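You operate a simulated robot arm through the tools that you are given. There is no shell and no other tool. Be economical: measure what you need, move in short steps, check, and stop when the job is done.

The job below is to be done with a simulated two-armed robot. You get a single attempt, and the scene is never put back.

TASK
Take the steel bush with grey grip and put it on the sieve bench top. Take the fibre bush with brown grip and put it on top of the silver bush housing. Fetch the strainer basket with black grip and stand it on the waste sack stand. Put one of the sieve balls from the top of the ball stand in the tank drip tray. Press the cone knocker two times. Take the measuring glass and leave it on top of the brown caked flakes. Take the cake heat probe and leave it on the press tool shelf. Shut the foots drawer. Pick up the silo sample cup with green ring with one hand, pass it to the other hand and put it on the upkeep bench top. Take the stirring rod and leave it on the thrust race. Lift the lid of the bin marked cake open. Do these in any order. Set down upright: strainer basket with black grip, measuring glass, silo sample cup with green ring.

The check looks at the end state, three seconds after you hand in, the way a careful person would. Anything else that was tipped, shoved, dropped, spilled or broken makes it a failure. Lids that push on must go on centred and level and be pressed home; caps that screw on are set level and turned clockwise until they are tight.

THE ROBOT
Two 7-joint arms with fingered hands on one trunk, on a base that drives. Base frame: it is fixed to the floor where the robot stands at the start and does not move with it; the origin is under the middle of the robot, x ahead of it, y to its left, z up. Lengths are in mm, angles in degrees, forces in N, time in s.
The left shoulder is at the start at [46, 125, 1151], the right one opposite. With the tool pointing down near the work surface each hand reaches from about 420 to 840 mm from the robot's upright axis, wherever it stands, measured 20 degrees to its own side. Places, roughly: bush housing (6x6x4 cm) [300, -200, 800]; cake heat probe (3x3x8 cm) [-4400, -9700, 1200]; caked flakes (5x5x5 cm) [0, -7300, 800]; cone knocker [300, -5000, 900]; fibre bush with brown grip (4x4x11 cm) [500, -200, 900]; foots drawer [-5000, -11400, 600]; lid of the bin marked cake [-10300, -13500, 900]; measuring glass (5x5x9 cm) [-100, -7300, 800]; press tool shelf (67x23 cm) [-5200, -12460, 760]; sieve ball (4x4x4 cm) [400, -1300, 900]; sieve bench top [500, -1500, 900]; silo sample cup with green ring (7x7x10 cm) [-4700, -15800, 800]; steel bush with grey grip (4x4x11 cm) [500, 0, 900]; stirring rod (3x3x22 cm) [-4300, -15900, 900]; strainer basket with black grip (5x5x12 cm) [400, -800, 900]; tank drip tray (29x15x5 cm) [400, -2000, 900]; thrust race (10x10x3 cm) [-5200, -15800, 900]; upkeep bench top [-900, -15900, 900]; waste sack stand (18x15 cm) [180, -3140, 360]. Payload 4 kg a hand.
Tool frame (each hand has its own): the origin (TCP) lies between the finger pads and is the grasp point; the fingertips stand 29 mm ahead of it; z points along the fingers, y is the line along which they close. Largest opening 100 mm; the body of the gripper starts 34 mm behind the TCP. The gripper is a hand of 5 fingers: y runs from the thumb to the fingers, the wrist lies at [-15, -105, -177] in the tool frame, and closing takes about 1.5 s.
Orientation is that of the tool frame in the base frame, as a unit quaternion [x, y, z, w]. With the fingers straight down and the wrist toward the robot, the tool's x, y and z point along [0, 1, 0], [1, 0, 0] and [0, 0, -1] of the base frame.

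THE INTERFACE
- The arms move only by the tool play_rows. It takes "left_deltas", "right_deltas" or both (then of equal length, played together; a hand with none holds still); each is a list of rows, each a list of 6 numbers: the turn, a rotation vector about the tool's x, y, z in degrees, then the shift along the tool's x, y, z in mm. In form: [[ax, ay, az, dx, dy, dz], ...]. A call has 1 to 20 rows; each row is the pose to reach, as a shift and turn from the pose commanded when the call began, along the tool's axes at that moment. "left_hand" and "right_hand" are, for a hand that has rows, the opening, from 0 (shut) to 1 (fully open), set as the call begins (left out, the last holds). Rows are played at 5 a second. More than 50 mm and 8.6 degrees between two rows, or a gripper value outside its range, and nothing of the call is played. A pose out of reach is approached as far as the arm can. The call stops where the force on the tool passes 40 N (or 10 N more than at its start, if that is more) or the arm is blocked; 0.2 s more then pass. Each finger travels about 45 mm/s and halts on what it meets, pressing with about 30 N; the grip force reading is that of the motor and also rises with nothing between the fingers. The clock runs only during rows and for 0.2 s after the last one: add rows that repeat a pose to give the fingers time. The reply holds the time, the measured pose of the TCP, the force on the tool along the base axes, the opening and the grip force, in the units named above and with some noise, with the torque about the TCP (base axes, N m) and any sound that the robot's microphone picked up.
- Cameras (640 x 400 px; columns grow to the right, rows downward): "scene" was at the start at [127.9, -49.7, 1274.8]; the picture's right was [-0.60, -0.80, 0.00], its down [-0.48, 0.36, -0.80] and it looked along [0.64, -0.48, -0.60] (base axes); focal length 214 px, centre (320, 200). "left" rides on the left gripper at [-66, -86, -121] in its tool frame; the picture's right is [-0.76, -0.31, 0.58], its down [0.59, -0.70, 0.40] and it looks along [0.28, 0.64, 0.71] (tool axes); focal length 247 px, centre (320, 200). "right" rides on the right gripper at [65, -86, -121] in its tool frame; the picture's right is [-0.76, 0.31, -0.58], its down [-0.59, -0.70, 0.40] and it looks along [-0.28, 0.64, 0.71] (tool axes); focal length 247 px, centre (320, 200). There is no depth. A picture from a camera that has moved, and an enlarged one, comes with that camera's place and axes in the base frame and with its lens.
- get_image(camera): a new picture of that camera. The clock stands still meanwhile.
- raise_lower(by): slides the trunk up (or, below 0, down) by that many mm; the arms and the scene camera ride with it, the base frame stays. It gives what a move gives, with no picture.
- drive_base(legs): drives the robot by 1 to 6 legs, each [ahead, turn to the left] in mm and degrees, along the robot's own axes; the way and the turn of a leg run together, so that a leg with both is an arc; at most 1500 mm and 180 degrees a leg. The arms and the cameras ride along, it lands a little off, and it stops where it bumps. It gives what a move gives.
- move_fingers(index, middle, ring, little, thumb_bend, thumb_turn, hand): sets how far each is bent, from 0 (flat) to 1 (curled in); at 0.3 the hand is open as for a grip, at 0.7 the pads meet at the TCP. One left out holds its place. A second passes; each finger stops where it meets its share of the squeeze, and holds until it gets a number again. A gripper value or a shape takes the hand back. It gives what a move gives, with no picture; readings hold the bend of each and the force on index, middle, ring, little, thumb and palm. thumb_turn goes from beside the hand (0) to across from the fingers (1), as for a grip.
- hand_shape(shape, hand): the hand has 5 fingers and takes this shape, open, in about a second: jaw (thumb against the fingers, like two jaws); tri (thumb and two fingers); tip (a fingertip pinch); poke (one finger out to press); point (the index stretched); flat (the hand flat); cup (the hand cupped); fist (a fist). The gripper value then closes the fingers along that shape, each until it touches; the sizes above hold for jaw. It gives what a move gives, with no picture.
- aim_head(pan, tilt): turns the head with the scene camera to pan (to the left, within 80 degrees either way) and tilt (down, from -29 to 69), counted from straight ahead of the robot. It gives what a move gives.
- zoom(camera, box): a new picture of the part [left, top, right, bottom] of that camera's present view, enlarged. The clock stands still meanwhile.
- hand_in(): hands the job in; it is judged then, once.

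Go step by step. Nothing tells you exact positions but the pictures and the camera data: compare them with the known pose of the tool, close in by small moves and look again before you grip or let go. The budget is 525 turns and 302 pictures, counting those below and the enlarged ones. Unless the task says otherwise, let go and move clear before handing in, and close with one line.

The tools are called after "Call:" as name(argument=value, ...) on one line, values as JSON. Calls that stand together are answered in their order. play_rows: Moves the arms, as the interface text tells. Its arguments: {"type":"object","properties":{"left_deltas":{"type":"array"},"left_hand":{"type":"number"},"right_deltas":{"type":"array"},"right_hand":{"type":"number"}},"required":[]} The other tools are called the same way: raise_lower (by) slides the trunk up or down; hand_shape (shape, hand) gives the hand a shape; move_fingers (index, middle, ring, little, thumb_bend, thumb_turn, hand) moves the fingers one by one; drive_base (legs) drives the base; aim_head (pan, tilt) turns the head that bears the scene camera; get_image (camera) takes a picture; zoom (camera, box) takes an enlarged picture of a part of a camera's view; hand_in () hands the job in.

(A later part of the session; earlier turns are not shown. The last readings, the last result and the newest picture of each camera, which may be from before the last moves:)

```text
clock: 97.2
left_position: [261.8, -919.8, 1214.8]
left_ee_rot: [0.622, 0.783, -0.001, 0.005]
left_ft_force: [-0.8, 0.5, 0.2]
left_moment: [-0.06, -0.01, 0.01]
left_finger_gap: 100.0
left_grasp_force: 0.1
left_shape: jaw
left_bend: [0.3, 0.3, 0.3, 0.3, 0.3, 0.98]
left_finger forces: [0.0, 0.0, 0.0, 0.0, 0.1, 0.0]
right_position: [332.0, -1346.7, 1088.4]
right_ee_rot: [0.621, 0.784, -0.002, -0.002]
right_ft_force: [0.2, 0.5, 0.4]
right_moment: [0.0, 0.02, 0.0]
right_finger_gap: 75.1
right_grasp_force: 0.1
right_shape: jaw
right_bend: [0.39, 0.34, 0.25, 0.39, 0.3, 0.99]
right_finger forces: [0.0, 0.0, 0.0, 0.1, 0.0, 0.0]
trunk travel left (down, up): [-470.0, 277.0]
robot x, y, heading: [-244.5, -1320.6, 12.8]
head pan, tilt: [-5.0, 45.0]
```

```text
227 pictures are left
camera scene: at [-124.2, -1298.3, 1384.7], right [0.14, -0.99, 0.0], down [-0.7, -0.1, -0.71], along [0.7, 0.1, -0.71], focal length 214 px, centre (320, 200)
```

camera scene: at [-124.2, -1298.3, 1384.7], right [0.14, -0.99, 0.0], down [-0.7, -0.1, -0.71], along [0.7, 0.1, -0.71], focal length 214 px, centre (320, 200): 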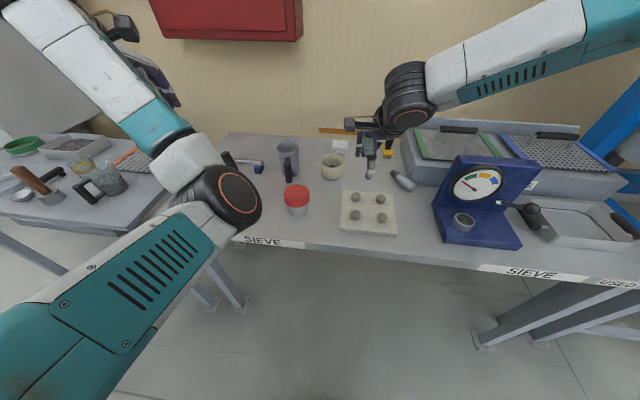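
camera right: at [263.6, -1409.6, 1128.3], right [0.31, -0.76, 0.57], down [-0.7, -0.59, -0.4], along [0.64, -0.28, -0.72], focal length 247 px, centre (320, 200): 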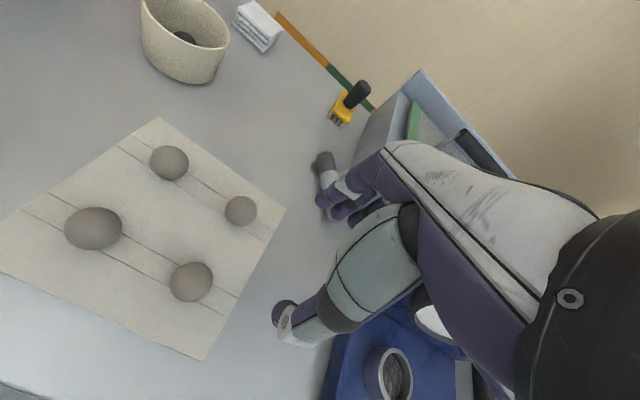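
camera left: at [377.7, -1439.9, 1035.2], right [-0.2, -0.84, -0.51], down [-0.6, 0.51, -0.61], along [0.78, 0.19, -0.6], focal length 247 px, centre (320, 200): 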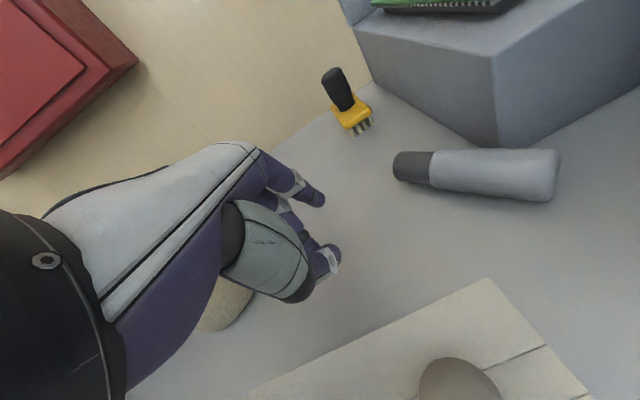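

Call:
play_rows(right_deltas=[[0, 0, 0, -31, 15, 0], [0, 0, 0, -62, 30, 10], [0, 0, 0, -92, 46, 30], [0, 0, 0, -92, 46, 70], [0, 0, 0, -92, 46, 110], [0, 0, 0, -92, 46, 130], [0, 0, 0, -92, 46, 130]])

Call:
get_image(camera="right")

Call:
zoom(camera="scene", box=[310, 140, 430, 250])

```text
clock: 98.8
left_position: [260.8, -921.4, 1215.0]
left_ee_rot: [0.623, 0.783, -0.002, 0.004]
left_ft_force: [1.1, 0.2, -0.4]
left_moment: [0.01, 0.04, -0.02]
left_finger_gap: 100.0
left_grasp_force: 0.1
left_shape: jaw
left_bend: [0.3, 0.3, 0.3, 0.3, 0.3, 0.98]
left_finger forces: [0.2, 0.0, 0.0, 0.0, 0.0, 0.0]
right_position: [396.5, -1426.0, 957.0]
right_ee_rot: [0.621, 0.784, -0.002, -0.002]
right_ft_force: [0.2, 0.2, 0.2]
right_moment: [0.04, -0.01, -0.04]
right_finger_gap: 75.3
right_grasp_force: 0.1
right_shape: jaw
right_bend: [0.39, 0.34, 0.25, 0.39, 0.3, 0.99]
right_finger forces: [0.0, 0.0, 0.0, 0.0, 0.1, 0.1]
trunk travel left (down, up): [-470.0, 277.0]
robot x, y, heading: [-238.7, -1317.2, 13.4]
head pan, tilt: [-5.0, 45.0]
```

```text
226 pictures are left
camera right: at [298.2, -1382.0, 1079.6], right [0.48, -0.67, 0.57], down [-0.55, -0.73, -0.4], along [0.69, -0.13, -0.72], focal length 247 px, centre (320, 200)
```

right: 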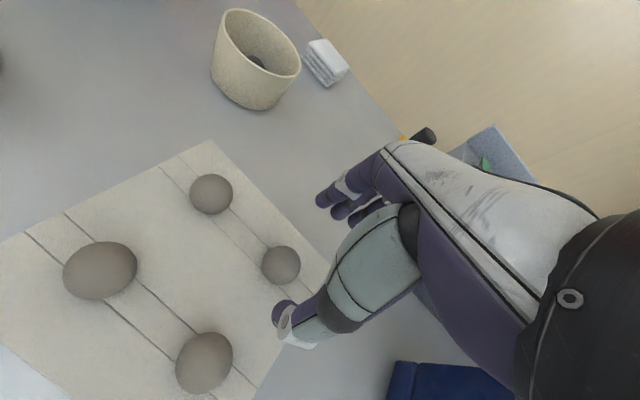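

```text
3.64 times, centred on (370, 195) of scene
camera zoom: at [-124.3, -1299.7, 1384.8], right [0.14, -0.99, 0.0], down [-0.7, -0.1, -0.71], along [0.7, 0.1, -0.71], focal length 780 px, centre (138, 218)
```

zoom: 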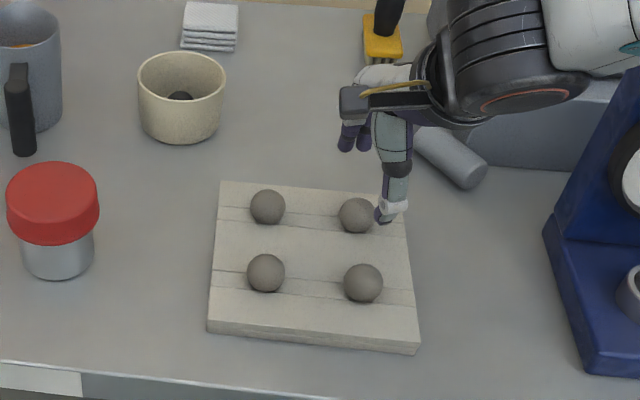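

Aligned. Lowering 56 mm and closing on the ball.

Call:
play_rows(right_deltas=[[0, 0, 0, 0, 0, 20], [0, 0, 0, 0, 0, 38], [0, 0, 0, 0, 0, 48], [0, 0, 0, 0, 0, 56], [0, 0, 0, 0, 0, 56]])

Call:
get_image(camera="right")

```text
clock: 100.0
left_position: [262.9, -920.5, 1215.0]
left_ee_rot: [0.623, 0.782, -0.002, 0.005]
left_ft_force: [0.3, -1.3, -0.3]
left_moment: [0.02, 0.01, 0.03]
left_finger_gap: 99.5
left_grasp_force: 0.0
left_shape: jaw
left_bend: [0.3, 0.3, 0.3, 0.3, 0.3, 0.98]
left_finger forces: [0.0, 0.1, 0.0, 0.0, 0.0, 0.1]
right_position: [383.1, -1436.0, 929.0]
right_ee_rot: [0.621, 0.784, 0.0, -0.003]
right_ft_force: [0.1, 0.5, -0.3]
right_moment: [-0.02, -0.03, 0.01]
right_finger_gap: 75.2
right_grasp_force: 0.1
right_shape: jaw
right_bend: [0.39, 0.34, 0.25, 0.39, 0.3, 0.99]
right_finger forces: [0.0, 0.1, 0.1, 0.0, 0.0, 0.0]
right hand out of reach, approached as far as the arm can: row 1, 2, 3, 4, 5
trunk travel left (down, up): [-470.0, 277.0]
robot x, y, heading: [-241.4, -1323.0, 13.2]
head pan, tilt: [-5.0, 45.0]
```

```text
224 pictures are left
camera right: at [286.4, -1392.5, 1050.0], right [0.48, -0.67, 0.57], down [-0.55, -0.73, -0.4], along [0.69, -0.13, -0.72], focal length 247 px, centre (320, 200)
```

right: 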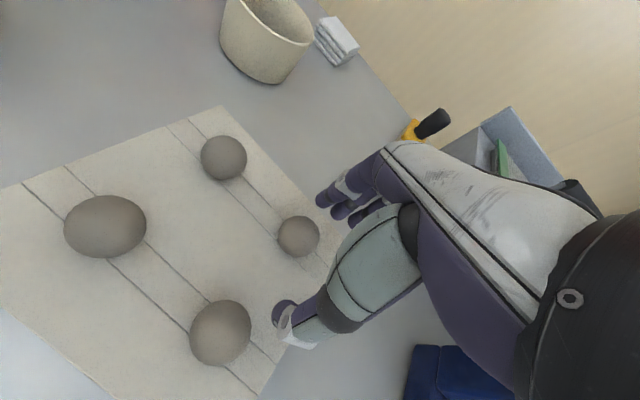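

The trunk is too high for this. I'll raise both hands a bit relative to the trunk and lower the trunk 100 mm.

Call:
play_rows(right_deltas=[[0, 0, 0, 4, 6, -40], [0, 0, 0, 8, 14, -80], [0, 0, 0, 8, 14, -110]], left_deltas=[[0, 0, 0, 0, 0, -30], [0, 0, 0, 0, 0, -60], [0, 0, 0, 0, 0, -80]])

Call:
raise_lower(by=-100)

Call:
get_image(camera="right")

```text
clock: 100.8
left_position: [260.2, -920.7, 1294.5]
left_ee_rot: [0.623, 0.783, -0.001, 0.005]
left_ft_force: [0.0, 0.8, 0.5]
left_moment: [0.0, 0.01, 0.02]
left_finger_gap: 99.8
left_grasp_force: 0.2
left_shape: jaw
left_bend: [0.3, 0.3, 0.3, 0.3, 0.3, 0.98]
left_finger forces: [0.1, 0.0, 0.1, 0.0, 0.1, 0.1]
right_position: [396.3, -1426.7, 1037.4]
right_ee_rot: [0.62, 0.784, -0.001, -0.002]
right_ft_force: [-0.2, 0.2, 0.2]
right_moment: [-0.02, -0.02, 0.03]
right_finger_gap: 75.5
right_grasp_force: 0.1
right_shape: jaw
right_bend: [0.39, 0.34, 0.25, 0.39, 0.3, 0.99]
right_finger forces: [0.1, 0.0, 0.0, 0.0, 0.0, 0.0]
trunk travel left (down, up): [-470.0, 277.0]
robot x, y, heading: [-241.4, -1319.3, 12.9]
head pan, tilt: [-5.0, 45.0]
```

```text
clock: 102.1
left_position: [260.7, -919.9, 1195.7]
left_ee_rot: [0.623, 0.782, 0.0, 0.005]
left_ft_force: [-0.5, 0.8, -0.2]
left_moment: [0.01, 0.01, -0.02]
left_finger_gap: 100.0
left_grasp_force: 0.0
left_shape: jaw
left_bend: [0.3, 0.3, 0.3, 0.3, 0.3, 0.98]
left_finger forces: [0.1, 0.1, 0.1, 0.2, 0.0, 0.0]
right_position: [398.0, -1427.4, 938.5]
right_ee_rot: [0.621, 0.784, 0.0, -0.002]
right_ft_force: [-0.1, -0.9, 0.3]
right_moment: [-0.01, -0.03, 0.0]
right_finger_gap: 75.3
right_grasp_force: 0.2
right_shape: jaw
right_bend: [0.39, 0.34, 0.25, 0.39, 0.3, 0.99]
right_finger forces: [0.0, 0.0, 0.0, 0.1, 0.1, 0.0]
trunk travel left (down, up): [-370.0, 377.0]
robot x, y, heading: [-242.8, -1322.7, 13.3]
head pan, tilt: [-5.0, 45.0]
```

```text
223 pictures are left
camera right: at [299.1, -1381.8, 1059.7], right [0.48, -0.67, 0.57], down [-0.55, -0.73, -0.4], along [0.69, -0.13, -0.72], focal length 247 px, centre (320, 200)
```

right: 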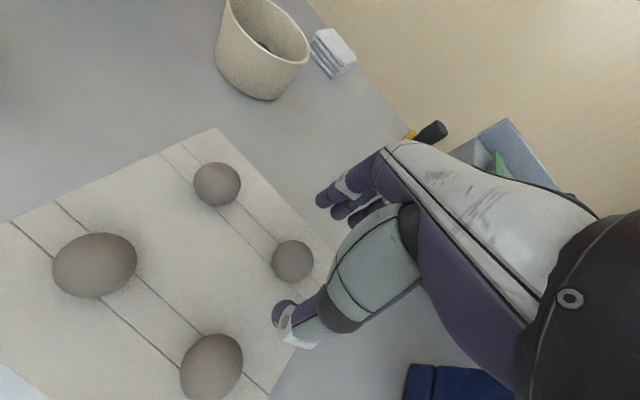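

Call:
play_rows(right_deltas=[[0, 0, 0, 0, 0, 15], [0, 0, 0, 0, 0, 28], [0, 0, 0, 0, 0, 38], [0, 0, 0, 0, 0, 38]])

Call:
get_image(camera="right")

```text
clock: 103.0
left_position: [262.6, -919.2, 1195.3]
left_ee_rot: [0.623, 0.782, -0.002, 0.005]
left_ft_force: [0.2, -0.7, -0.4]
left_moment: [0.0, 0.0, 0.02]
left_finger_gap: 100.1
left_grasp_force: 0.0
left_shape: jaw
left_bend: [0.3, 0.3, 0.3, 0.3, 0.3, 0.98]
left_finger forces: [0.0, 0.1, 0.0, 0.1, 0.0, 0.0]
right_position: [402.1, -1422.6, 910.8]
right_ee_rot: [0.62, 0.784, 0.01, 0.001]
right_ft_force: [-3.3, -2.2, 21.9]
right_moment: [-0.27, 1.25, 0.07]
right_finger_gap: 80.2
right_grasp_force: 0.1
right_shape: jaw
right_bend: [0.39, 0.34, 0.25, 0.39, 0.3, 0.99]
right_finger forces: [0.0, 0.0, 0.0, 0.0, 21.5, 0.0]
trunk travel left (down, up): [-370.0, 377.0]
robot x, y, heading: [-239.0, -1320.3, 13.0]
head pan, tilt: [-5.0, 45.0]
stopped in row 4 (right hand): the force on the tool passed its limit (the readings are from after the stop); the commanded pose is now the measured one
```

```text
222 pictures are left
camera right: at [302.0, -1380.2, 1030.3], right [0.46, -0.67, 0.58], down [-0.54, -0.73, -0.42], along [0.7, -0.12, -0.7], focal length 247 px, centre (320, 200)
```

right: 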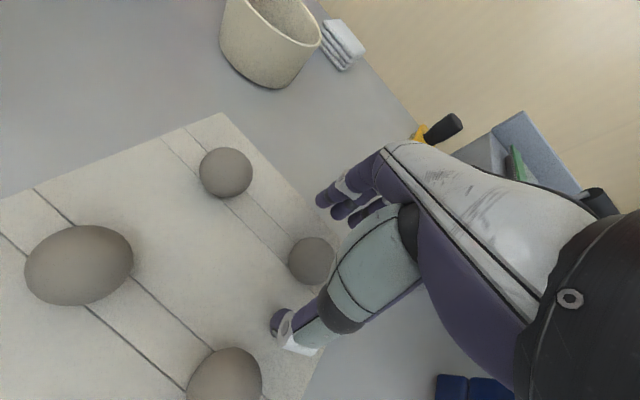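

The thumb tip touched the board. I'll raise 4 mm and close on the ball from there.

Call:
play_rows(right_deltas=[[0, 0, 0, 0, 0, -4], [0, 0, 0, 0, 0, -4]])

Call:
play_rows(right_deltas=[[0, 0, 0, 0, 0, 0], [0, 0, 0, 0, 0, 0], [0, 0, 0, 0, 0, 0], [0, 0, 0, 0, 0, 0], [0, 0, 0, 0, 0, 0], [0, 0, 0, 0, 0, 0], [0, 0, 0, 0, 0, 0], [0, 0, 0, 0, 0, 0]], right_hand=0)

Call:
get_image(camera="right")

```text
clock: 103.6
left_position: [260.2, -920.1, 1194.1]
left_ee_rot: [0.623, 0.782, -0.001, 0.005]
left_ft_force: [-0.5, 0.0, -0.5]
left_moment: [-0.03, -0.02, 0.0]
left_finger_gap: 99.8
left_grasp_force: 0.0
left_shape: jaw
left_bend: [0.3, 0.3, 0.3, 0.3, 0.3, 0.98]
left_finger forces: [0.0, 0.0, 0.0, 0.0, 0.1, 0.1]
right_position: [400.6, -1425.0, 910.0]
right_ee_rot: [0.62, 0.785, 0.005, 0.0]
right_ft_force: [-3.5, -1.2, 9.7]
right_moment: [-0.14, 0.55, 0.03]
right_finger_gap: 77.2
right_grasp_force: 0.0
right_shape: jaw
right_bend: [0.39, 0.34, 0.25, 0.39, 0.3, 0.99]
right_finger forces: [0.0, 0.0, 0.0, 0.1, 9.3, 0.0]
trunk travel left (down, up): [-370.0, 377.0]
robot x, y, heading: [-243.1, -1321.0, 13.2]
head pan, tilt: [-5.0, 45.0]
```

```text
clock: 105.4
left_position: [261.9, -920.4, 1194.9]
left_ee_rot: [0.623, 0.782, -0.001, 0.005]
left_ft_force: [0.0, 0.2, 0.7]
left_moment: [-0.03, -0.01, 0.0]
left_finger_gap: 100.0
left_grasp_force: 0.0
left_shape: jaw
left_bend: [0.3, 0.3, 0.3, 0.3, 0.3, 0.98]
left_finger forces: [0.1, 0.0, 0.1, 0.0, 0.0, 0.0]
right_position: [400.2, -1424.1, 909.5]
right_ee_rot: [0.621, 0.784, 0.005, 0.001]
right_ft_force: [-0.1, -0.4, 3.5]
right_moment: [0.01, 0.06, -0.03]
right_finger_gap: 29.2
right_grasp_force: 29.9
right_shape: jaw
right_bend: [0.71, 0.7, 0.7, 0.7, 0.38, 1.0]
right_finger forces: [13.0, 9.8, 0.0, 0.0, 24.1, 0.0]
trunk travel left (down, up): [-370.0, 377.0]
robot x, y, heading: [-243.8, -1321.1, 13.0]
head pan, tilt: [-5.0, 45.0]
```

```text
221 pictures are left
camera right: at [300.8, -1381.1, 1030.7], right [0.47, -0.67, 0.58], down [-0.55, -0.73, -0.41], along [0.7, -0.12, -0.71], focal length 247 px, centre (320, 200)
```

right: 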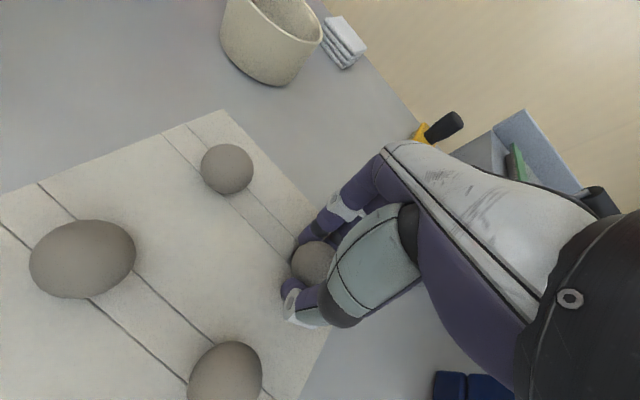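

Ball gripped by index, middle and thumb. Lifting straight up.

Call:
play_rows(right_deltas=[[0, 0, 0, 0, 0, -15], [0, 0, 0, 0, 0, -50], [0, 0, 0, 0, 0, -95], [0, 0, 0, 0, 0, -140], [0, 0, 0, 0, 0, -180]])

Call:
get_image(camera="right")

Call:
get_image(camera="scene")

```text
clock: 106.6
left_position: [261.3, -920.8, 1195.7]
left_ee_rot: [0.622, 0.783, -0.001, 0.004]
left_ft_force: [-0.5, -0.3, 0.9]
left_moment: [0.0, 0.02, 0.01]
left_finger_gap: 99.9
left_grasp_force: 0.0
left_shape: jaw
left_bend: [0.3, 0.3, 0.3, 0.3, 0.3, 0.98]
left_finger forces: [0.0, 0.0, 0.0, 0.0, 0.0, 0.1]
right_position: [397.6, -1426.5, 1089.4]
right_ee_rot: [0.62, 0.785, 0.005, 0.0]
right_ft_force: [-0.6, -0.3, -0.4]
right_moment: [-0.01, -0.03, 0.02]
right_finger_gap: 29.0
right_grasp_force: 30.1
right_shape: jaw
right_bend: [0.7, 0.7, 0.7, 0.7, 0.38, 1.0]
right_finger forces: [13.2, 8.0, 0.1, 0.0, 21.6, 0.0]
trunk travel left (down, up): [-370.0, 377.0]
robot x, y, heading: [-241.8, -1323.9, 13.0]
head pan, tilt: [-5.0, 45.0]
```

```text
220 pictures are left
camera right: at [297.6, -1382.3, 1209.9], right [0.47, -0.67, 0.57], down [-0.55, -0.73, -0.41], along [0.69, -0.12, -0.71], focal length 247 px, centre (320, 200)
```

right: 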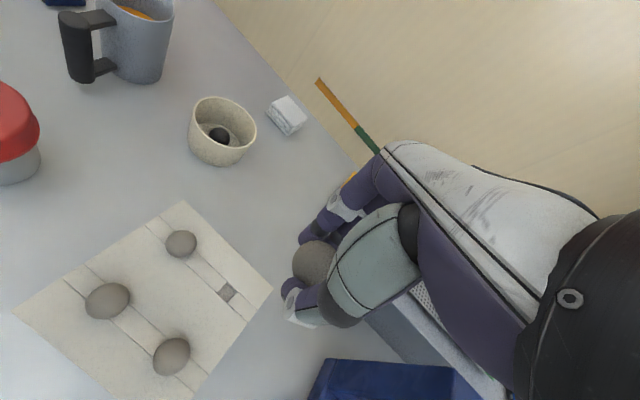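

```text
219 pictures are left
camera scene: at [-109.3, -1295.3, 1283.5], right [0.14, -0.99, 0.0], down [-0.7, -0.1, -0.71], along [0.7, 0.1, -0.71], focal length 214 px, centre (320, 200)
```

scene: 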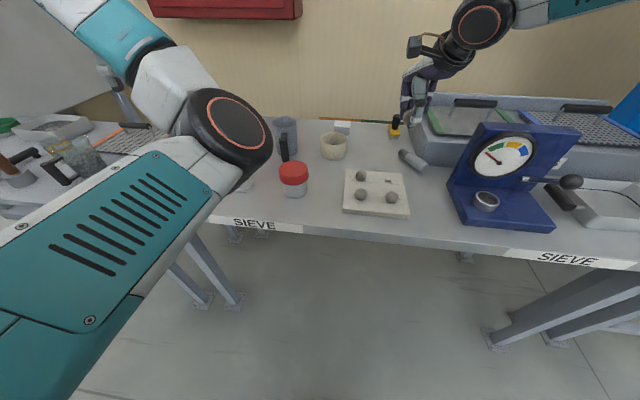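

Ball secured. Now the strainer basket near (434, -825) with the left hand; I'll raise the trunk and drive to y≈-1000.

Call:
raise_lower(by=150)

Call:
drive_base(legs=[[0, 77], [330, 0], [0, -90]])

Call:
aim_head(pan=10, tilt=45)

Call:
get_image(camera="scene")

```text
clock: 108.4
left_position: [263.0, -920.1, 1344.7]
left_ee_rot: [0.623, 0.782, -0.001, 0.004]
left_ft_force: [0.6, -0.1, -0.1]
left_moment: [0.02, 0.01, 0.03]
left_finger_gap: 99.9
left_grasp_force: 0.0
left_shape: jaw
left_bend: [0.3, 0.3, 0.3, 0.3, 0.3, 0.98]
left_finger forces: [0.0, 0.0, 0.0, 0.0, 0.0, 0.0]
right_position: [400.0, -1426.5, 1239.5]
right_ee_rot: [0.62, 0.784, 0.005, 0.001]
right_ft_force: [0.0, 0.5, -0.1]
right_moment: [0.01, 0.0, 0.03]
right_finger_gap: 28.5
right_grasp_force: 30.4
right_shape: jaw
right_bend: [0.7, 0.7, 0.7, 0.7, 0.38, 1.0]
right_finger forces: [13.2, 8.1, 0.0, 0.0, 21.5, 0.0]
trunk travel left (down, up): [-520.0, 227.0]
robot x, y, heading: [-242.8, -1324.2, 13.3]
head pan, tilt: [-5.0, 45.0]
```

```text
clock: 117.7
left_position: [339.3, -713.1, 1346.1]
left_ee_rot: [0.707, 0.708, -0.001, 0.004]
left_ft_force: [0.6, -0.5, 0.4]
left_moment: [0.02, 0.01, 0.03]
left_finger_gap: 99.8
left_grasp_force: 0.0
left_shape: jaw
left_bend: [0.3, 0.3, 0.3, 0.3, 0.3, 0.98]
left_finger forces: [0.0, 0.1, 0.0, 0.0, 0.1, 0.0]
right_position: [361.8, -1236.9, 1239.6]
right_ee_rot: [0.705, 0.709, 0.006, 0.001]
right_ft_force: [0.5, -0.6, -0.4]
right_moment: [0.0, 0.01, -0.01]
right_finger_gap: 28.6
right_grasp_force: 29.6
right_shape: jaw
right_bend: [0.7, 0.7, 0.7, 0.7, 0.39, 1.0]
right_finger forces: [12.9, 8.0, 0.1, 0.0, 20.5, 0.1]
trunk travel left (down, up): [-520.0, 227.0]
robot x, y, heading: [-241.4, -990.5, -0.0]
head pan, tilt: [-5.0, 45.0]
```

```text
clock: 118.4
left_position: [340.4, -713.8, 1345.2]
left_ee_rot: [0.707, 0.708, -0.002, 0.004]
left_ft_force: [0.3, 0.5, -0.1]
left_moment: [0.01, 0.03, 0.01]
left_finger_gap: 99.8
left_grasp_force: 0.0
left_shape: jaw
left_bend: [0.3, 0.3, 0.3, 0.3, 0.3, 0.98]
left_finger forces: [0.0, 0.1, 0.0, 0.1, 0.1, 0.0]
right_position: [362.0, -1236.1, 1239.7]
right_ee_rot: [0.704, 0.71, 0.005, 0.001]
right_ft_force: [0.4, -0.1, 0.1]
right_moment: [0.0, 0.02, 0.01]
right_finger_gap: 28.6
right_grasp_force: 30.4
right_shape: jaw
right_bend: [0.7, 0.7, 0.7, 0.7, 0.39, 1.0]
right_finger forces: [13.0, 7.9, 0.1, 0.0, 20.6, 0.1]
trunk travel left (down, up): [-520.0, 227.0]
robot x, y, heading: [-241.9, -990.7, 0.4]
head pan, tilt: [10.0, 45.0]
```

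```text
218 pictures are left
camera scene: at [-126.6, -974.9, 1435.2], right [0.18, -0.98, 0.0], down [-0.7, -0.12, -0.71], along [0.7, 0.12, -0.71], focal length 214 px, centre (320, 200)
```

scene: 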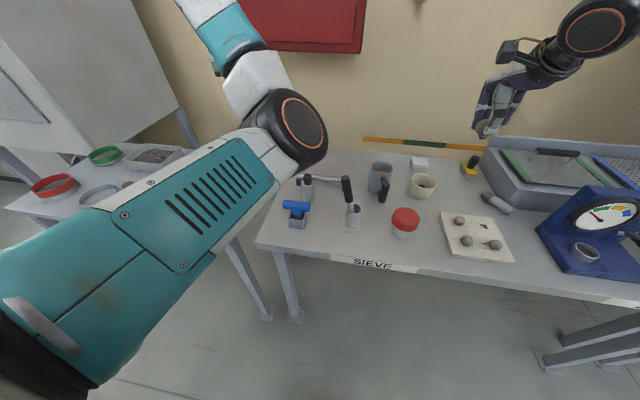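

Call:
zoom(camera="scene", box=[260, 150, 420, 260])

Call:
get_image(camera="left")

```text
3.64 times, centred on (340, 205) of scene
camera zoom: at [-126.6, -974.9, 1435.2], right [0.18, -0.98, 0.0], down [-0.7, -0.12, -0.71], along [0.7, 0.12, -0.71], focal length 780 px, centre (247, 182)
```

zoom: 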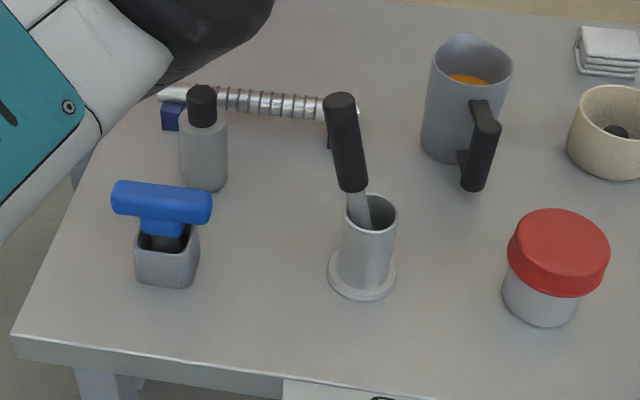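

```text
216 pictures are left
camera left: at [255.9, -776.9, 1465.5], right [-0.3, -0.76, -0.57], down [-0.7, 0.58, -0.41], along [0.64, 0.28, -0.71], focal length 247 px, centre (320, 200)
```

left: 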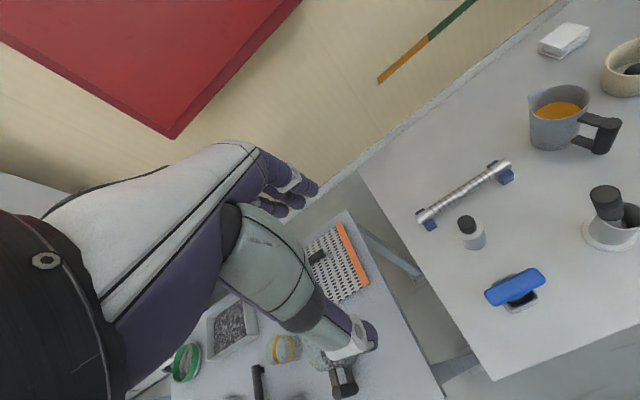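

The basket is the grey cylinder with the black knob at about (435, -832). I'll drive 80 mm ahead, bring the left hand over it (yawed 25° so the wrist clears the blue T-tool), and lower the trunk.

Call:
drive_base(legs=[[80, 0]])

Call:
play_rows(left_deltas=[[0, 0, -5, -20, 2, 0], [0, 0, -10, -42, 5, 0], [0, 0, -15, -65, 8, 15], [0, 0, -20, -90, 11, 30], [0, 0, -25, -119, 15, 50], [0, 0, -25, -119, 15, 80], [0, 0, -25, -119, 15, 110]])

Call:
raise_lower(by=-120)

Call:
get_image(camera="left")

Call:
get_image(camera="scene")

```text
clock: 119.5
left_position: [411.5, -711.5, 1348.5]
left_ee_rot: [0.705, 0.709, 0.001, 0.007]
left_ft_force: [-1.5, -0.6, 0.1]
left_moment: [0.03, -0.06, -0.01]
left_finger_gap: 100.0
left_grasp_force: 0.1
left_shape: jaw
left_bend: [0.3, 0.3, 0.3, 0.3, 0.3, 0.98]
left_finger forces: [0.0, 0.0, 0.0, 0.0, 0.0, 0.1]
right_position: [432.9, -1235.0, 1244.6]
right_ee_rot: [0.704, 0.71, 0.007, 0.003]
right_ft_force: [-1.3, 0.4, -0.2]
right_moment: [0.03, -0.05, -0.01]
right_finger_gap: 28.7
right_grasp_force: 30.0
right_shape: jaw
right_bend: [0.7, 0.7, 0.7, 0.7, 0.39, 1.0]
right_finger forces: [13.0, 8.0, 0.2, 0.1, 20.5, 0.0]
trunk travel left (down, up): [-520.0, 227.0]
robot x, y, heading: [-162.5, -990.6, 0.3]
head pan, tilt: [10.0, 45.0]
```

```text
clock: 121.1
left_position: [434.9, -832.5, 1236.5]
left_ee_rot: [0.535, 0.845, -0.002, 0.005]
left_ft_force: [-0.3, -1.0, 0.0]
left_moment: [0.01, 0.01, -0.01]
left_finger_gap: 100.0
left_grasp_force: 0.1
left_shape: jaw
left_bend: [0.3, 0.3, 0.3, 0.3, 0.3, 0.98]
left_finger forces: [0.0, 0.1, 0.0, 0.0, 0.1, 0.1]
right_position: [439.3, -1237.4, 1239.3]
right_ee_rot: [0.704, 0.71, 0.006, 0.001]
right_ft_force: [-0.1, -0.7, 0.0]
right_moment: [0.01, -0.02, -0.04]
right_finger_gap: 28.6
right_grasp_force: 30.2
right_shape: jaw
right_bend: [0.7, 0.7, 0.7, 0.7, 0.39, 1.0]
right_finger forces: [13.0, 8.0, 0.1, 0.0, 20.5, 0.1]
trunk travel left (down, up): [-520.0, 227.0]
robot x, y, heading: [-160.3, -992.6, 0.1]
head pan, tilt: [10.0, 45.0]
```

```text
clock: 122.6
left_position: [432.9, -832.5, 1117.8]
left_ee_rot: [0.535, 0.845, -0.002, 0.005]
left_ft_force: [1.0, 0.3, 1.0]
left_moment: [0.0, 0.03, -0.03]
left_finger_gap: 100.0
left_grasp_force: 0.0
left_shape: jaw
left_bend: [0.3, 0.3, 0.3, 0.3, 0.3, 0.98]
left_finger forces: [0.1, 0.1, 0.0, 0.0, 0.0, 0.0]
right_position: [439.5, -1236.2, 1120.8]
right_ee_rot: [0.704, 0.71, 0.005, 0.002]
right_ft_force: [0.0, -0.6, 0.3]
right_moment: [-0.02, -0.01, -0.01]
right_finger_gap: 28.6
right_grasp_force: 30.1
right_shape: jaw
right_bend: [0.7, 0.7, 0.7, 0.7, 0.39, 1.0]
right_finger forces: [13.1, 8.0, 0.0, 0.0, 20.4, 0.0]
trunk travel left (down, up): [-400.0, 347.0]
robot x, y, heading: [-165.9, -992.5, 0.2]
head pan, tilt: [10.0, 45.0]
```

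```text
215 pictures are left
camera left: at [383.9, -926.0, 1238.0], right [0.05, -0.82, -0.57], down [-0.88, 0.23, -0.41], along [0.46, 0.52, -0.71], focal length 247 px, centre (320, 200)
```

left: 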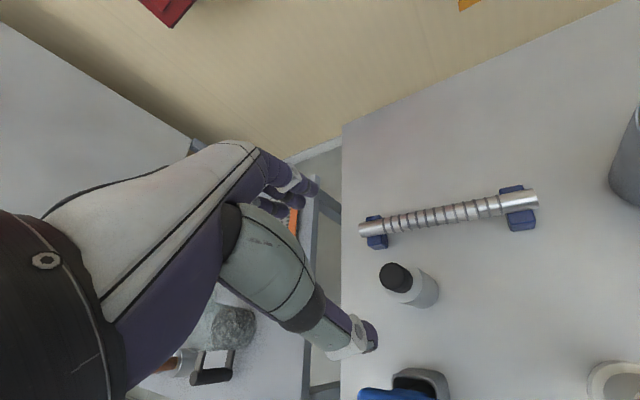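

```text
214 pictures are left
camera scene: at [-35.1, -974.3, 1314.1], right [0.18, -0.98, 0.0], down [-0.7, -0.13, -0.71], along [0.7, 0.13, -0.71], focal length 214 px, centre (320, 200)
```

scene: 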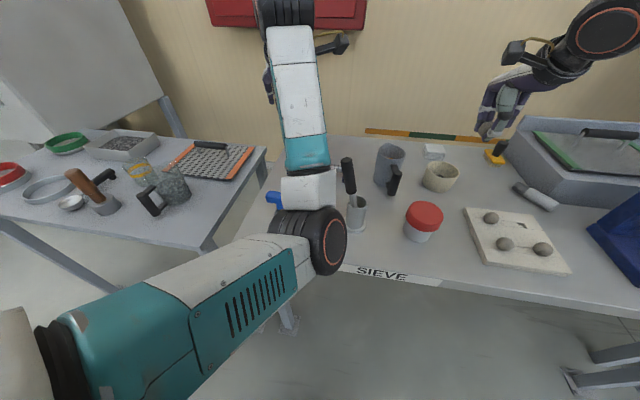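

Basket confirmed at (433, -832). Lowering in two stages.

Call:
play_rows(left_deltas=[[0, 0, 0, 0, 0, 35], [0, 0, 0, 0, 0, 70], [0, 0, 0, 0, 0, 105], [0, 0, 0, 0, 0, 105]])

Call:
get_image(camera="left")

Call:
get_image(camera="scene")

```text
clock: 123.6
left_position: [432.0, -832.8, 1011.2]
left_ee_rot: [0.536, 0.844, -0.001, 0.005]
left_ft_force: [-0.5, -0.4, 0.4]
left_moment: [-0.01, 0.01, 0.01]
left_finger_gap: 99.8
left_grasp_force: 0.0
left_shape: jaw
left_bend: [0.3, 0.3, 0.3, 0.3, 0.3, 0.98]
left_finger forces: [0.0, 0.1, 0.1, 0.1, 0.0, 0.1]
right_position: [440.0, -1236.7, 1119.3]
right_ee_rot: [0.704, 0.71, 0.005, 0.001]
right_ft_force: [0.3, 0.4, 0.5]
right_moment: [0.01, -0.01, 0.0]
right_finger_gap: 28.9
right_grasp_force: 29.9
right_shape: jaw
right_bend: [0.7, 0.7, 0.7, 0.7, 0.39, 1.0]
right_finger forces: [13.0, 8.1, 0.0, 0.0, 20.4, 0.1]
trunk travel left (down, up): [-400.0, 347.0]
robot x, y, heading: [-160.9, -991.0, 0.2]
head pan, tilt: [10.0, 45.0]
```

```text
213 pictures are left
camera left: at [383.6, -927.1, 1131.5], right [0.05, -0.82, -0.57], down [-0.88, 0.23, -0.41], along [0.46, 0.52, -0.72], focal length 247 px, centre (320, 200)
```

left: 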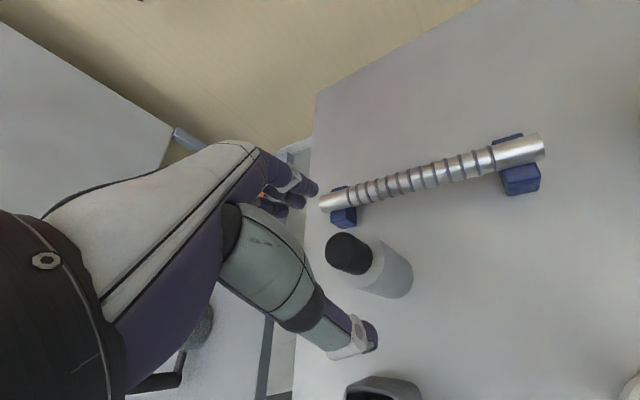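

```text
212 pictures are left
camera scene: at [-34.7, -974.5, 1314.0], right [0.18, -0.98, 0.0], down [-0.7, -0.13, -0.71], along [0.7, 0.13, -0.71], focal length 214 px, centre (320, 200)
```

scene: 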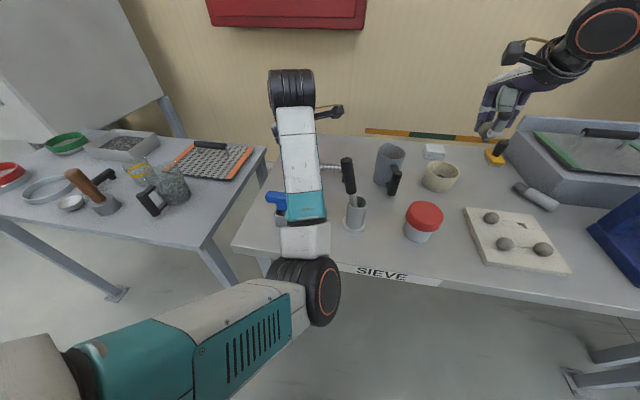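

Call:
play_rows(left_deltas=[[0, 0, 0, 0, 1, 30], [0, 0, 0, 0, 1, 55], [0, 0, 0, 0, 1, 69], [0, 0, 0, 0, 1, 69]])

Call:
get_image(camera="left")

```text
clock: 124.6
left_position: [434.5, -832.2, 942.7]
left_ee_rot: [0.535, 0.845, -0.002, 0.005]
left_ft_force: [0.5, 0.4, 0.1]
left_moment: [-0.01, 0.01, -0.01]
left_finger_gap: 99.9
left_grasp_force: 0.0
left_shape: jaw
left_bend: [0.3, 0.3, 0.3, 0.3, 0.3, 0.98]
left_finger forces: [0.1, 0.1, 0.0, 0.0, 0.0, 0.1]
right_position: [439.4, -1236.9, 1120.6]
right_ee_rot: [0.703, 0.711, 0.006, 0.002]
right_ft_force: [1.2, 0.4, -0.5]
right_moment: [-0.03, 0.01, -0.02]
right_finger_gap: 28.6
right_grasp_force: 29.8
right_shape: jaw
right_bend: [0.7, 0.7, 0.7, 0.7, 0.39, 1.0]
right_finger forces: [13.0, 8.0, 0.1, 0.0, 20.4, 0.0]
trunk travel left (down, up): [-400.0, 347.0]
robot x, y, heading: [-165.8, -993.2, 0.2]
head pan, tilt: [10.0, 45.0]
```

```text
211 pictures are left
camera left: at [386.0, -927.2, 1063.5], right [0.05, -0.82, -0.57], down [-0.88, 0.23, -0.41], along [0.46, 0.52, -0.71], focal length 247 px, centre (320, 200)
```

left: 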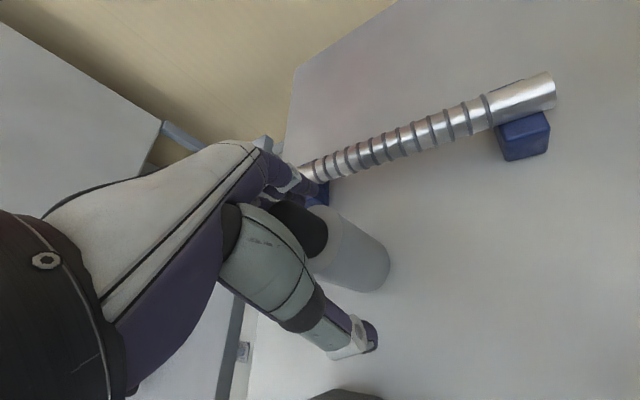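

Centred within ~6 mm. Closing.

Call:
play_rows(left_deltas=[[0, 0, 0, 2, 3, 0], [0, 0, 0, 2, 3, 0], [0, 0, 0, 2, 3, 0], [0, 0, 0, 2, 3, 0], [0, 0, 0, 2, 3, 0], [0, 0, 0, 2, 3, 0], [0, 0, 0, 2, 3, 0], [0, 0, 0, 2, 3, 0], [0, 0, 0, 2, 3, 0]], left_hand=0)

Call:
get_image(camera="left")

```text
clock: 126.6
left_position: [436.5, -830.9, 943.7]
left_ee_rot: [0.537, 0.844, -0.003, 0.004]
left_ft_force: [0.4, 0.2, 0.3]
left_moment: [0.04, 0.0, -0.02]
left_finger_gap: 39.3
left_grasp_force: 29.8
left_shape: jaw
left_bend: [0.43, 0.48, 0.74, 0.54, 0.4, 1.0]
left_finger forces: [16.8, 8.3, 0.0, 0.0, 25.8, 0.0]
right_position: [439.7, -1235.7, 1121.0]
right_ee_rot: [0.704, 0.71, 0.004, 0.001]
right_ft_force: [-0.4, -0.1, 0.1]
right_moment: [0.01, 0.03, 0.0]
right_finger_gap: 28.5
right_grasp_force: 29.8
right_shape: jaw
right_bend: [0.7, 0.7, 0.7, 0.7, 0.39, 1.0]
right_finger forces: [12.9, 8.1, 0.0, 0.0, 20.4, 0.1]
trunk travel left (down, up): [-400.0, 347.0]
robot x, y, heading: [-164.7, -988.5, 0.0]
head pan, tilt: [10.0, 45.0]
```

```text
210 pictures are left
camera left: at [387.6, -924.0, 1063.8], right [0.05, -0.82, -0.57], down [-0.89, 0.23, -0.41], along [0.46, 0.52, -0.72], focal length 247 px, centre (320, 200)
```

left: 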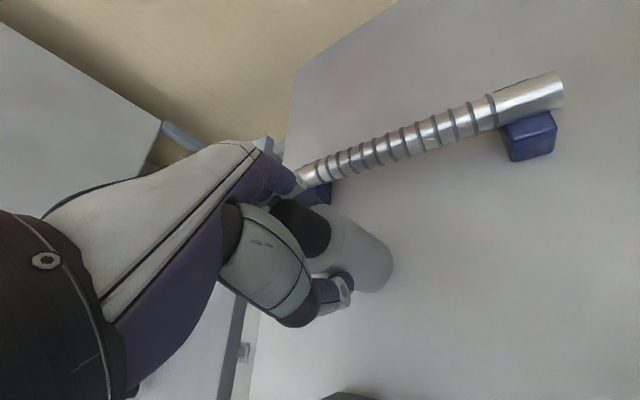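

Good three-point grip (basket foot ~91 mm below the TCP). Lifting and raising the trunk.

Call:
play_rows(left_deltas=[[0, 0, 0, 0, 0, -15], [0, 0, 0, 0, 0, -50], [0, 0, 0, 0, 0, -90], [0, 0, 0, 0, 0, -130], [0, 0, 0, 0, 0, -160]])

Call:
raise_lower(by=120)

Call:
get_image(camera="left")

```text
clock: 127.8
left_position: [435.7, -828.8, 1102.5]
left_ee_rot: [0.535, 0.845, -0.003, 0.005]
left_ft_force: [0.6, -0.3, -1.0]
left_moment: [-0.01, 0.0, 0.0]
left_finger_gap: 39.6
left_grasp_force: 29.8
left_shape: jaw
left_bend: [0.43, 0.48, 0.74, 0.54, 0.4, 1.0]
left_finger forces: [16.7, 8.2, 0.0, 0.1, 25.8, 0.0]
right_position: [439.0, -1235.9, 1120.4]
right_ee_rot: [0.704, 0.71, 0.006, 0.002]
right_ft_force: [-0.2, 0.1, -0.6]
right_moment: [0.01, 0.02, 0.02]
right_finger_gap: 28.6
right_grasp_force: 30.2
right_shape: jaw
right_bend: [0.7, 0.7, 0.7, 0.7, 0.39, 1.0]
right_finger forces: [13.0, 8.0, 0.0, 0.1, 20.4, 0.0]
trunk travel left (down, up): [-400.0, 347.0]
robot x, y, heading: [-162.5, -991.0, 0.1]
head pan, tilt: [10.0, 45.0]
```

```text
clock: 129.3
left_position: [438.1, -829.0, 1221.9]
left_ee_rot: [0.536, 0.844, -0.002, 0.004]
left_ft_force: [0.1, -0.1, -1.5]
left_moment: [-0.04, -0.01, -0.01]
left_finger_gap: 39.4
left_grasp_force: 29.4
left_shape: jaw
left_bend: [0.43, 0.48, 0.74, 0.54, 0.4, 1.0]
left_finger forces: [16.8, 8.2, 0.0, 0.1, 25.7, 0.1]
right_position: [439.7, -1235.6, 1240.2]
right_ee_rot: [0.704, 0.71, 0.005, 0.001]
right_ft_force: [0.0, -0.2, -0.8]
right_moment: [0.0, 0.0, 0.05]
right_finger_gap: 28.8
right_grasp_force: 30.0
right_shape: jaw
right_bend: [0.7, 0.7, 0.7, 0.7, 0.39, 1.0]
right_finger forces: [13.0, 7.9, 0.0, 0.0, 20.4, 0.0]
trunk travel left (down, up): [-520.0, 227.0]
robot x, y, heading: [-163.3, -990.2, 0.1]
head pan, tilt: [10.0, 45.0]
```

```text
209 pictures are left
camera left: at [387.8, -922.7, 1342.8], right [0.05, -0.82, -0.57], down [-0.89, 0.23, -0.4], along [0.46, 0.52, -0.72], focal length 247 px, centre (320, 200)
```

left: 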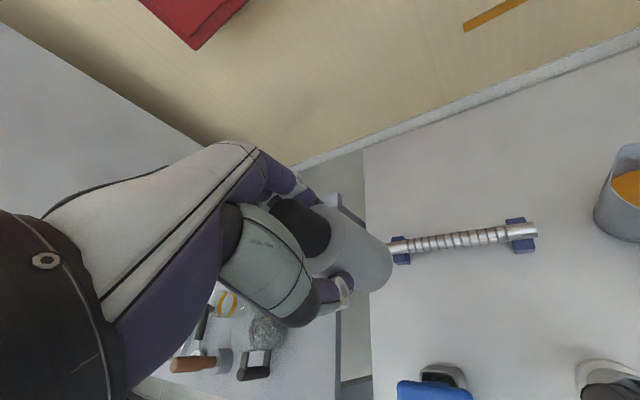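

Next: the drip tray near (400, -2000). Backing off, driving along, and looking before turning in.

Call:
drive_base(legs=[[-100, 0], [0, -90], [800, 0]])

Call:
aim_head(pan=45, tilt=30)

Call:
get_image(camera="scene")

```text
clock: 138.2
left_position: [-100.8, -2413.9, 1222.1]
left_ee_rot: [0.977, 0.215, -0.005, 0.001]
left_ft_force: [0.1, 0.6, -1.4]
left_moment: [-0.02, 0.02, -0.01]
left_finger_gap: 39.2
left_grasp_force: 30.2
left_shape: jaw
left_bend: [0.43, 0.48, 0.74, 0.54, 0.4, 1.0]
left_finger forces: [16.7, 8.1, 0.0, 0.0, 25.5, 0.1]
right_position: [-509.2, -2415.8, 1240.4]
right_ee_rot: [1.0, 0.001, 0.003, 0.004]
right_ft_force: [0.3, 0.4, 0.1]
right_moment: [-0.03, -0.01, 0.06]
right_finger_gap: 28.5
right_grasp_force: 29.6
right_shape: jaw
right_bend: [0.7, 0.7, 0.7, 0.7, 0.39, 1.0]
right_finger forces: [12.9, 8.0, 0.1, 0.0, 20.0, 0.0]
trunk travel left (down, up): [-520.0, 227.0]
robot x, y, heading: [-258.2, -1814.8, -90.2]
head pan, tilt: [10.0, 45.0]
```

```text
clock: 139.2
left_position: [-100.4, -2414.6, 1221.6]
left_ee_rot: [0.977, 0.214, -0.005, 0.001]
left_ft_force: [-0.5, -0.3, -1.9]
left_moment: [0.01, 0.03, 0.01]
left_finger_gap: 39.2
left_grasp_force: 30.0
left_shape: jaw
left_bend: [0.43, 0.48, 0.74, 0.54, 0.4, 1.0]
left_finger forces: [16.8, 8.1, 0.0, 0.0, 25.4, 0.1]
right_position: [-508.6, -2414.4, 1240.0]
right_ee_rot: [1.0, 0.001, 0.002, 0.004]
right_ft_force: [0.1, -0.4, 0.2]
right_moment: [0.01, 0.0, -0.01]
right_finger_gap: 28.4
right_grasp_force: 29.7
right_shape: jaw
right_bend: [0.7, 0.7, 0.7, 0.7, 0.39, 1.0]
right_finger forces: [13.0, 8.0, 0.0, 0.0, 20.0, 0.0]
trunk travel left (down, up): [-520.0, 227.0]
robot x, y, heading: [-262.2, -1815.6, -90.2]
head pan, tilt: [45.0, 30.0]
```

```text
208 pictures are left
camera scene: at [-195.1, -1908.5, 1457.7], right [-0.71, -0.71, 0.0], down [-0.35, 0.36, -0.87], along [0.61, -0.61, -0.5], focal length 214 px, centre (320, 200)
```

scene: 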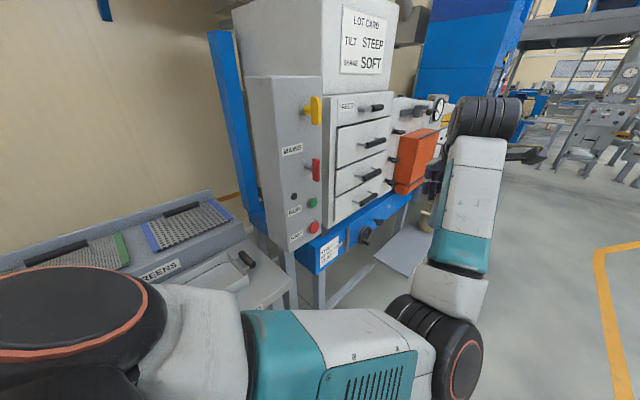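

Call:
zoom(camera="scene", box=[220, 60, 470, 310])

Call:
aim_head(pan=78, tilt=35)

Call:
get_image(camera="scene")

```text
1.60 times, centred on (345, 185) of scene
camera zoom: at [-195.1, -1908.5, 1457.7], right [-0.71, -0.71, 0.0], down [-0.35, 0.36, -0.87], along [0.61, -0.61, -0.5], focal length 343 px, centre (280, 224)
```

zoom: 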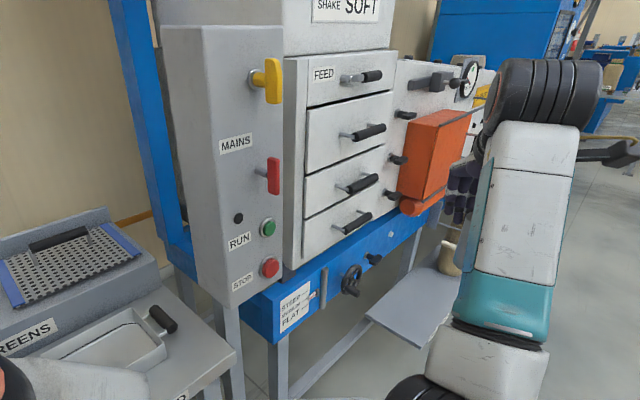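

```text
clock: 140.2
left_position: [-102.0, -2414.0, 1223.1]
left_ee_rot: [0.977, 0.214, -0.006, 0.001]
left_ft_force: [0.1, -0.1, -1.0]
left_moment: [-0.03, 0.01, 0.04]
left_finger_gap: 39.4
left_grasp_force: 30.1
left_shape: jaw
left_bend: [0.43, 0.48, 0.74, 0.54, 0.4, 1.0]
left_finger forces: [16.6, 8.2, 0.1, 0.1, 25.4, 0.0]
right_position: [-507.5, -2414.2, 1239.8]
right_ee_rot: [1.0, 0.001, 0.002, 0.005]
right_ft_force: [-0.2, 0.6, -0.1]
right_moment: [-0.01, 0.02, 0.03]
right_finger_gap: 28.4
right_grasp_force: 29.9
right_shape: jaw
right_bend: [0.7, 0.7, 0.7, 0.7, 0.39, 1.0]
right_finger forces: [12.9, 8.0, 0.0, 0.1, 20.0, 0.0]
trunk travel left (down, up): [-520.0, 227.0]
robot x, y, heading: [-257.5, -1811.8, -89.8]
head pan, tilt: [78.0, 35.0]
```

```text
206 pictures are left
camera scene: at [-172.8, -1862.9, 1450.0], right [-0.21, -0.98, 0.0], down [-0.56, 0.12, -0.82], along [0.8, -0.17, -0.57], focal length 214 px, centre (320, 200)
```

scene: 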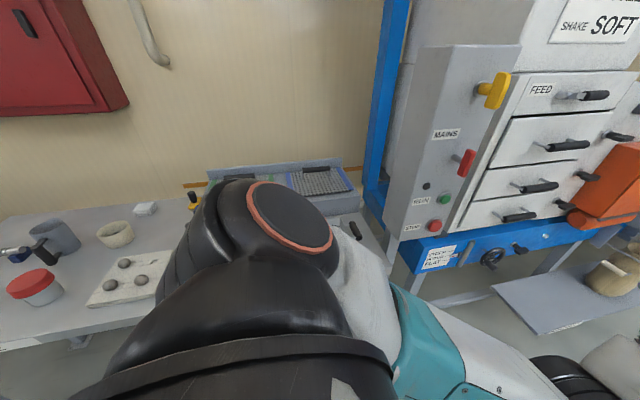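

The drip tray is the grey tray at the bench's right end, about (430, -2009). I'll back 110 mm, turn in to face the bench at y≈-1700, and look.

Call:
drive_base(legs=[[-110, 0], [0, 90]])

Call:
aim_head(pan=-25, tilt=42)

Call:
get_image(camera="scene")

```text
clock: 145.3
left_position: [339.3, -1538.6, 1222.1]
left_ee_rot: [0.535, 0.845, -0.002, 0.005]
left_ft_force: [-0.9, 0.6, -0.9]
left_moment: [0.01, -0.02, 0.02]
left_finger_gap: 38.8
left_grasp_force: 30.0
left_shape: jaw
left_bend: [0.43, 0.48, 0.74, 0.54, 0.4, 1.0]
left_finger forces: [16.5, 8.1, 0.0, 0.1, 25.1, 0.0]
right_position: [343.0, -1946.3, 1240.3]
right_ee_rot: [0.703, 0.711, 0.005, 0.002]
right_ft_force: [-0.2, -0.3, 0.1]
right_moment: [0.01, -0.05, 0.01]
right_finger_gap: 28.4
right_grasp_force: 29.3
right_shape: jaw
right_bend: [0.7, 0.7, 0.7, 0.7, 0.4, 1.0]
right_finger forces: [13.0, 8.1, 0.0, 0.0, 19.5, 0.0]
trunk travel left (down, up): [-520.0, 227.0]
robot x, y, heading: [-258.2, -1702.0, 0.5]
head pan, tilt: [78.0, 35.0]
```

```text
clock: 147.1
left_position: [339.6, -1538.7, 1223.4]
left_ee_rot: [0.535, 0.845, -0.002, 0.005]
left_ft_force: [-0.1, 0.5, -1.3]
left_moment: [0.0, -0.04, 0.01]
left_finger_gap: 39.0
left_grasp_force: 29.6
left_shape: jaw
left_bend: [0.43, 0.48, 0.74, 0.54, 0.4, 1.0]
left_finger forces: [16.5, 8.2, 0.1, 0.1, 25.1, 0.0]
right_position: [343.1, -1946.4, 1241.4]
right_ee_rot: [0.704, 0.711, 0.005, 0.001]
right_ft_force: [0.4, -0.7, 0.0]
right_moment: [0.02, 0.03, 0.02]
right_finger_gap: 28.5
right_grasp_force: 29.8
right_shape: jaw
right_bend: [0.7, 0.7, 0.7, 0.7, 0.4, 1.0]
right_finger forces: [13.0, 7.9, 0.0, 0.1, 19.4, 0.0]
trunk travel left (down, up): [-520.0, 227.0]
robot x, y, heading: [-260.0, -1702.9, 0.4]
head pan, tilt: [-25.0, 42.0]
```

```text
205 pictures are left
camera scene: at [-149.9, -1735.3, 1439.5], right [-0.42, -0.91, 0.0], down [-0.61, 0.28, -0.74], along [0.68, -0.31, -0.67], focal length 214 px, centre (320, 200)
```

scene: 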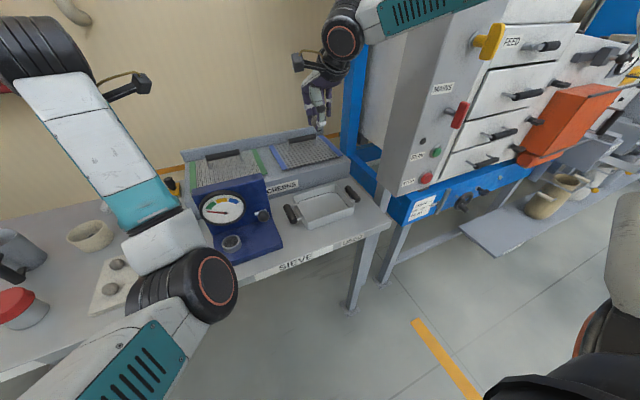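

Call:
zoom(camera="scene", box=[240, 150, 400, 270])

```text
3.33 times, centred on (320, 210) of scene
camera zoom: at [-149.9, -1735.3, 1439.5], right [-0.42, -0.91, 0.0], down [-0.61, 0.28, -0.74], along [0.68, -0.31, -0.67], focal length 715 px, centre (320, 167)
```

zoom: 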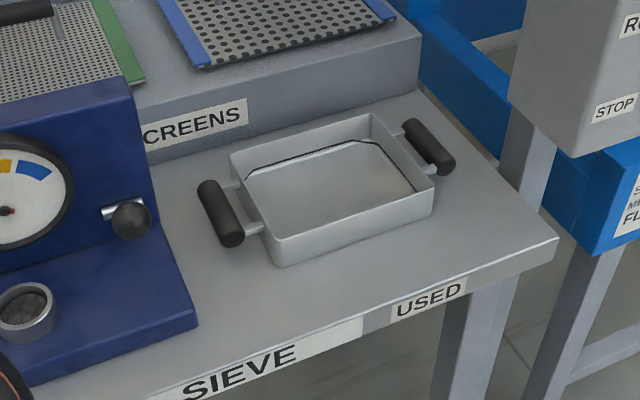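

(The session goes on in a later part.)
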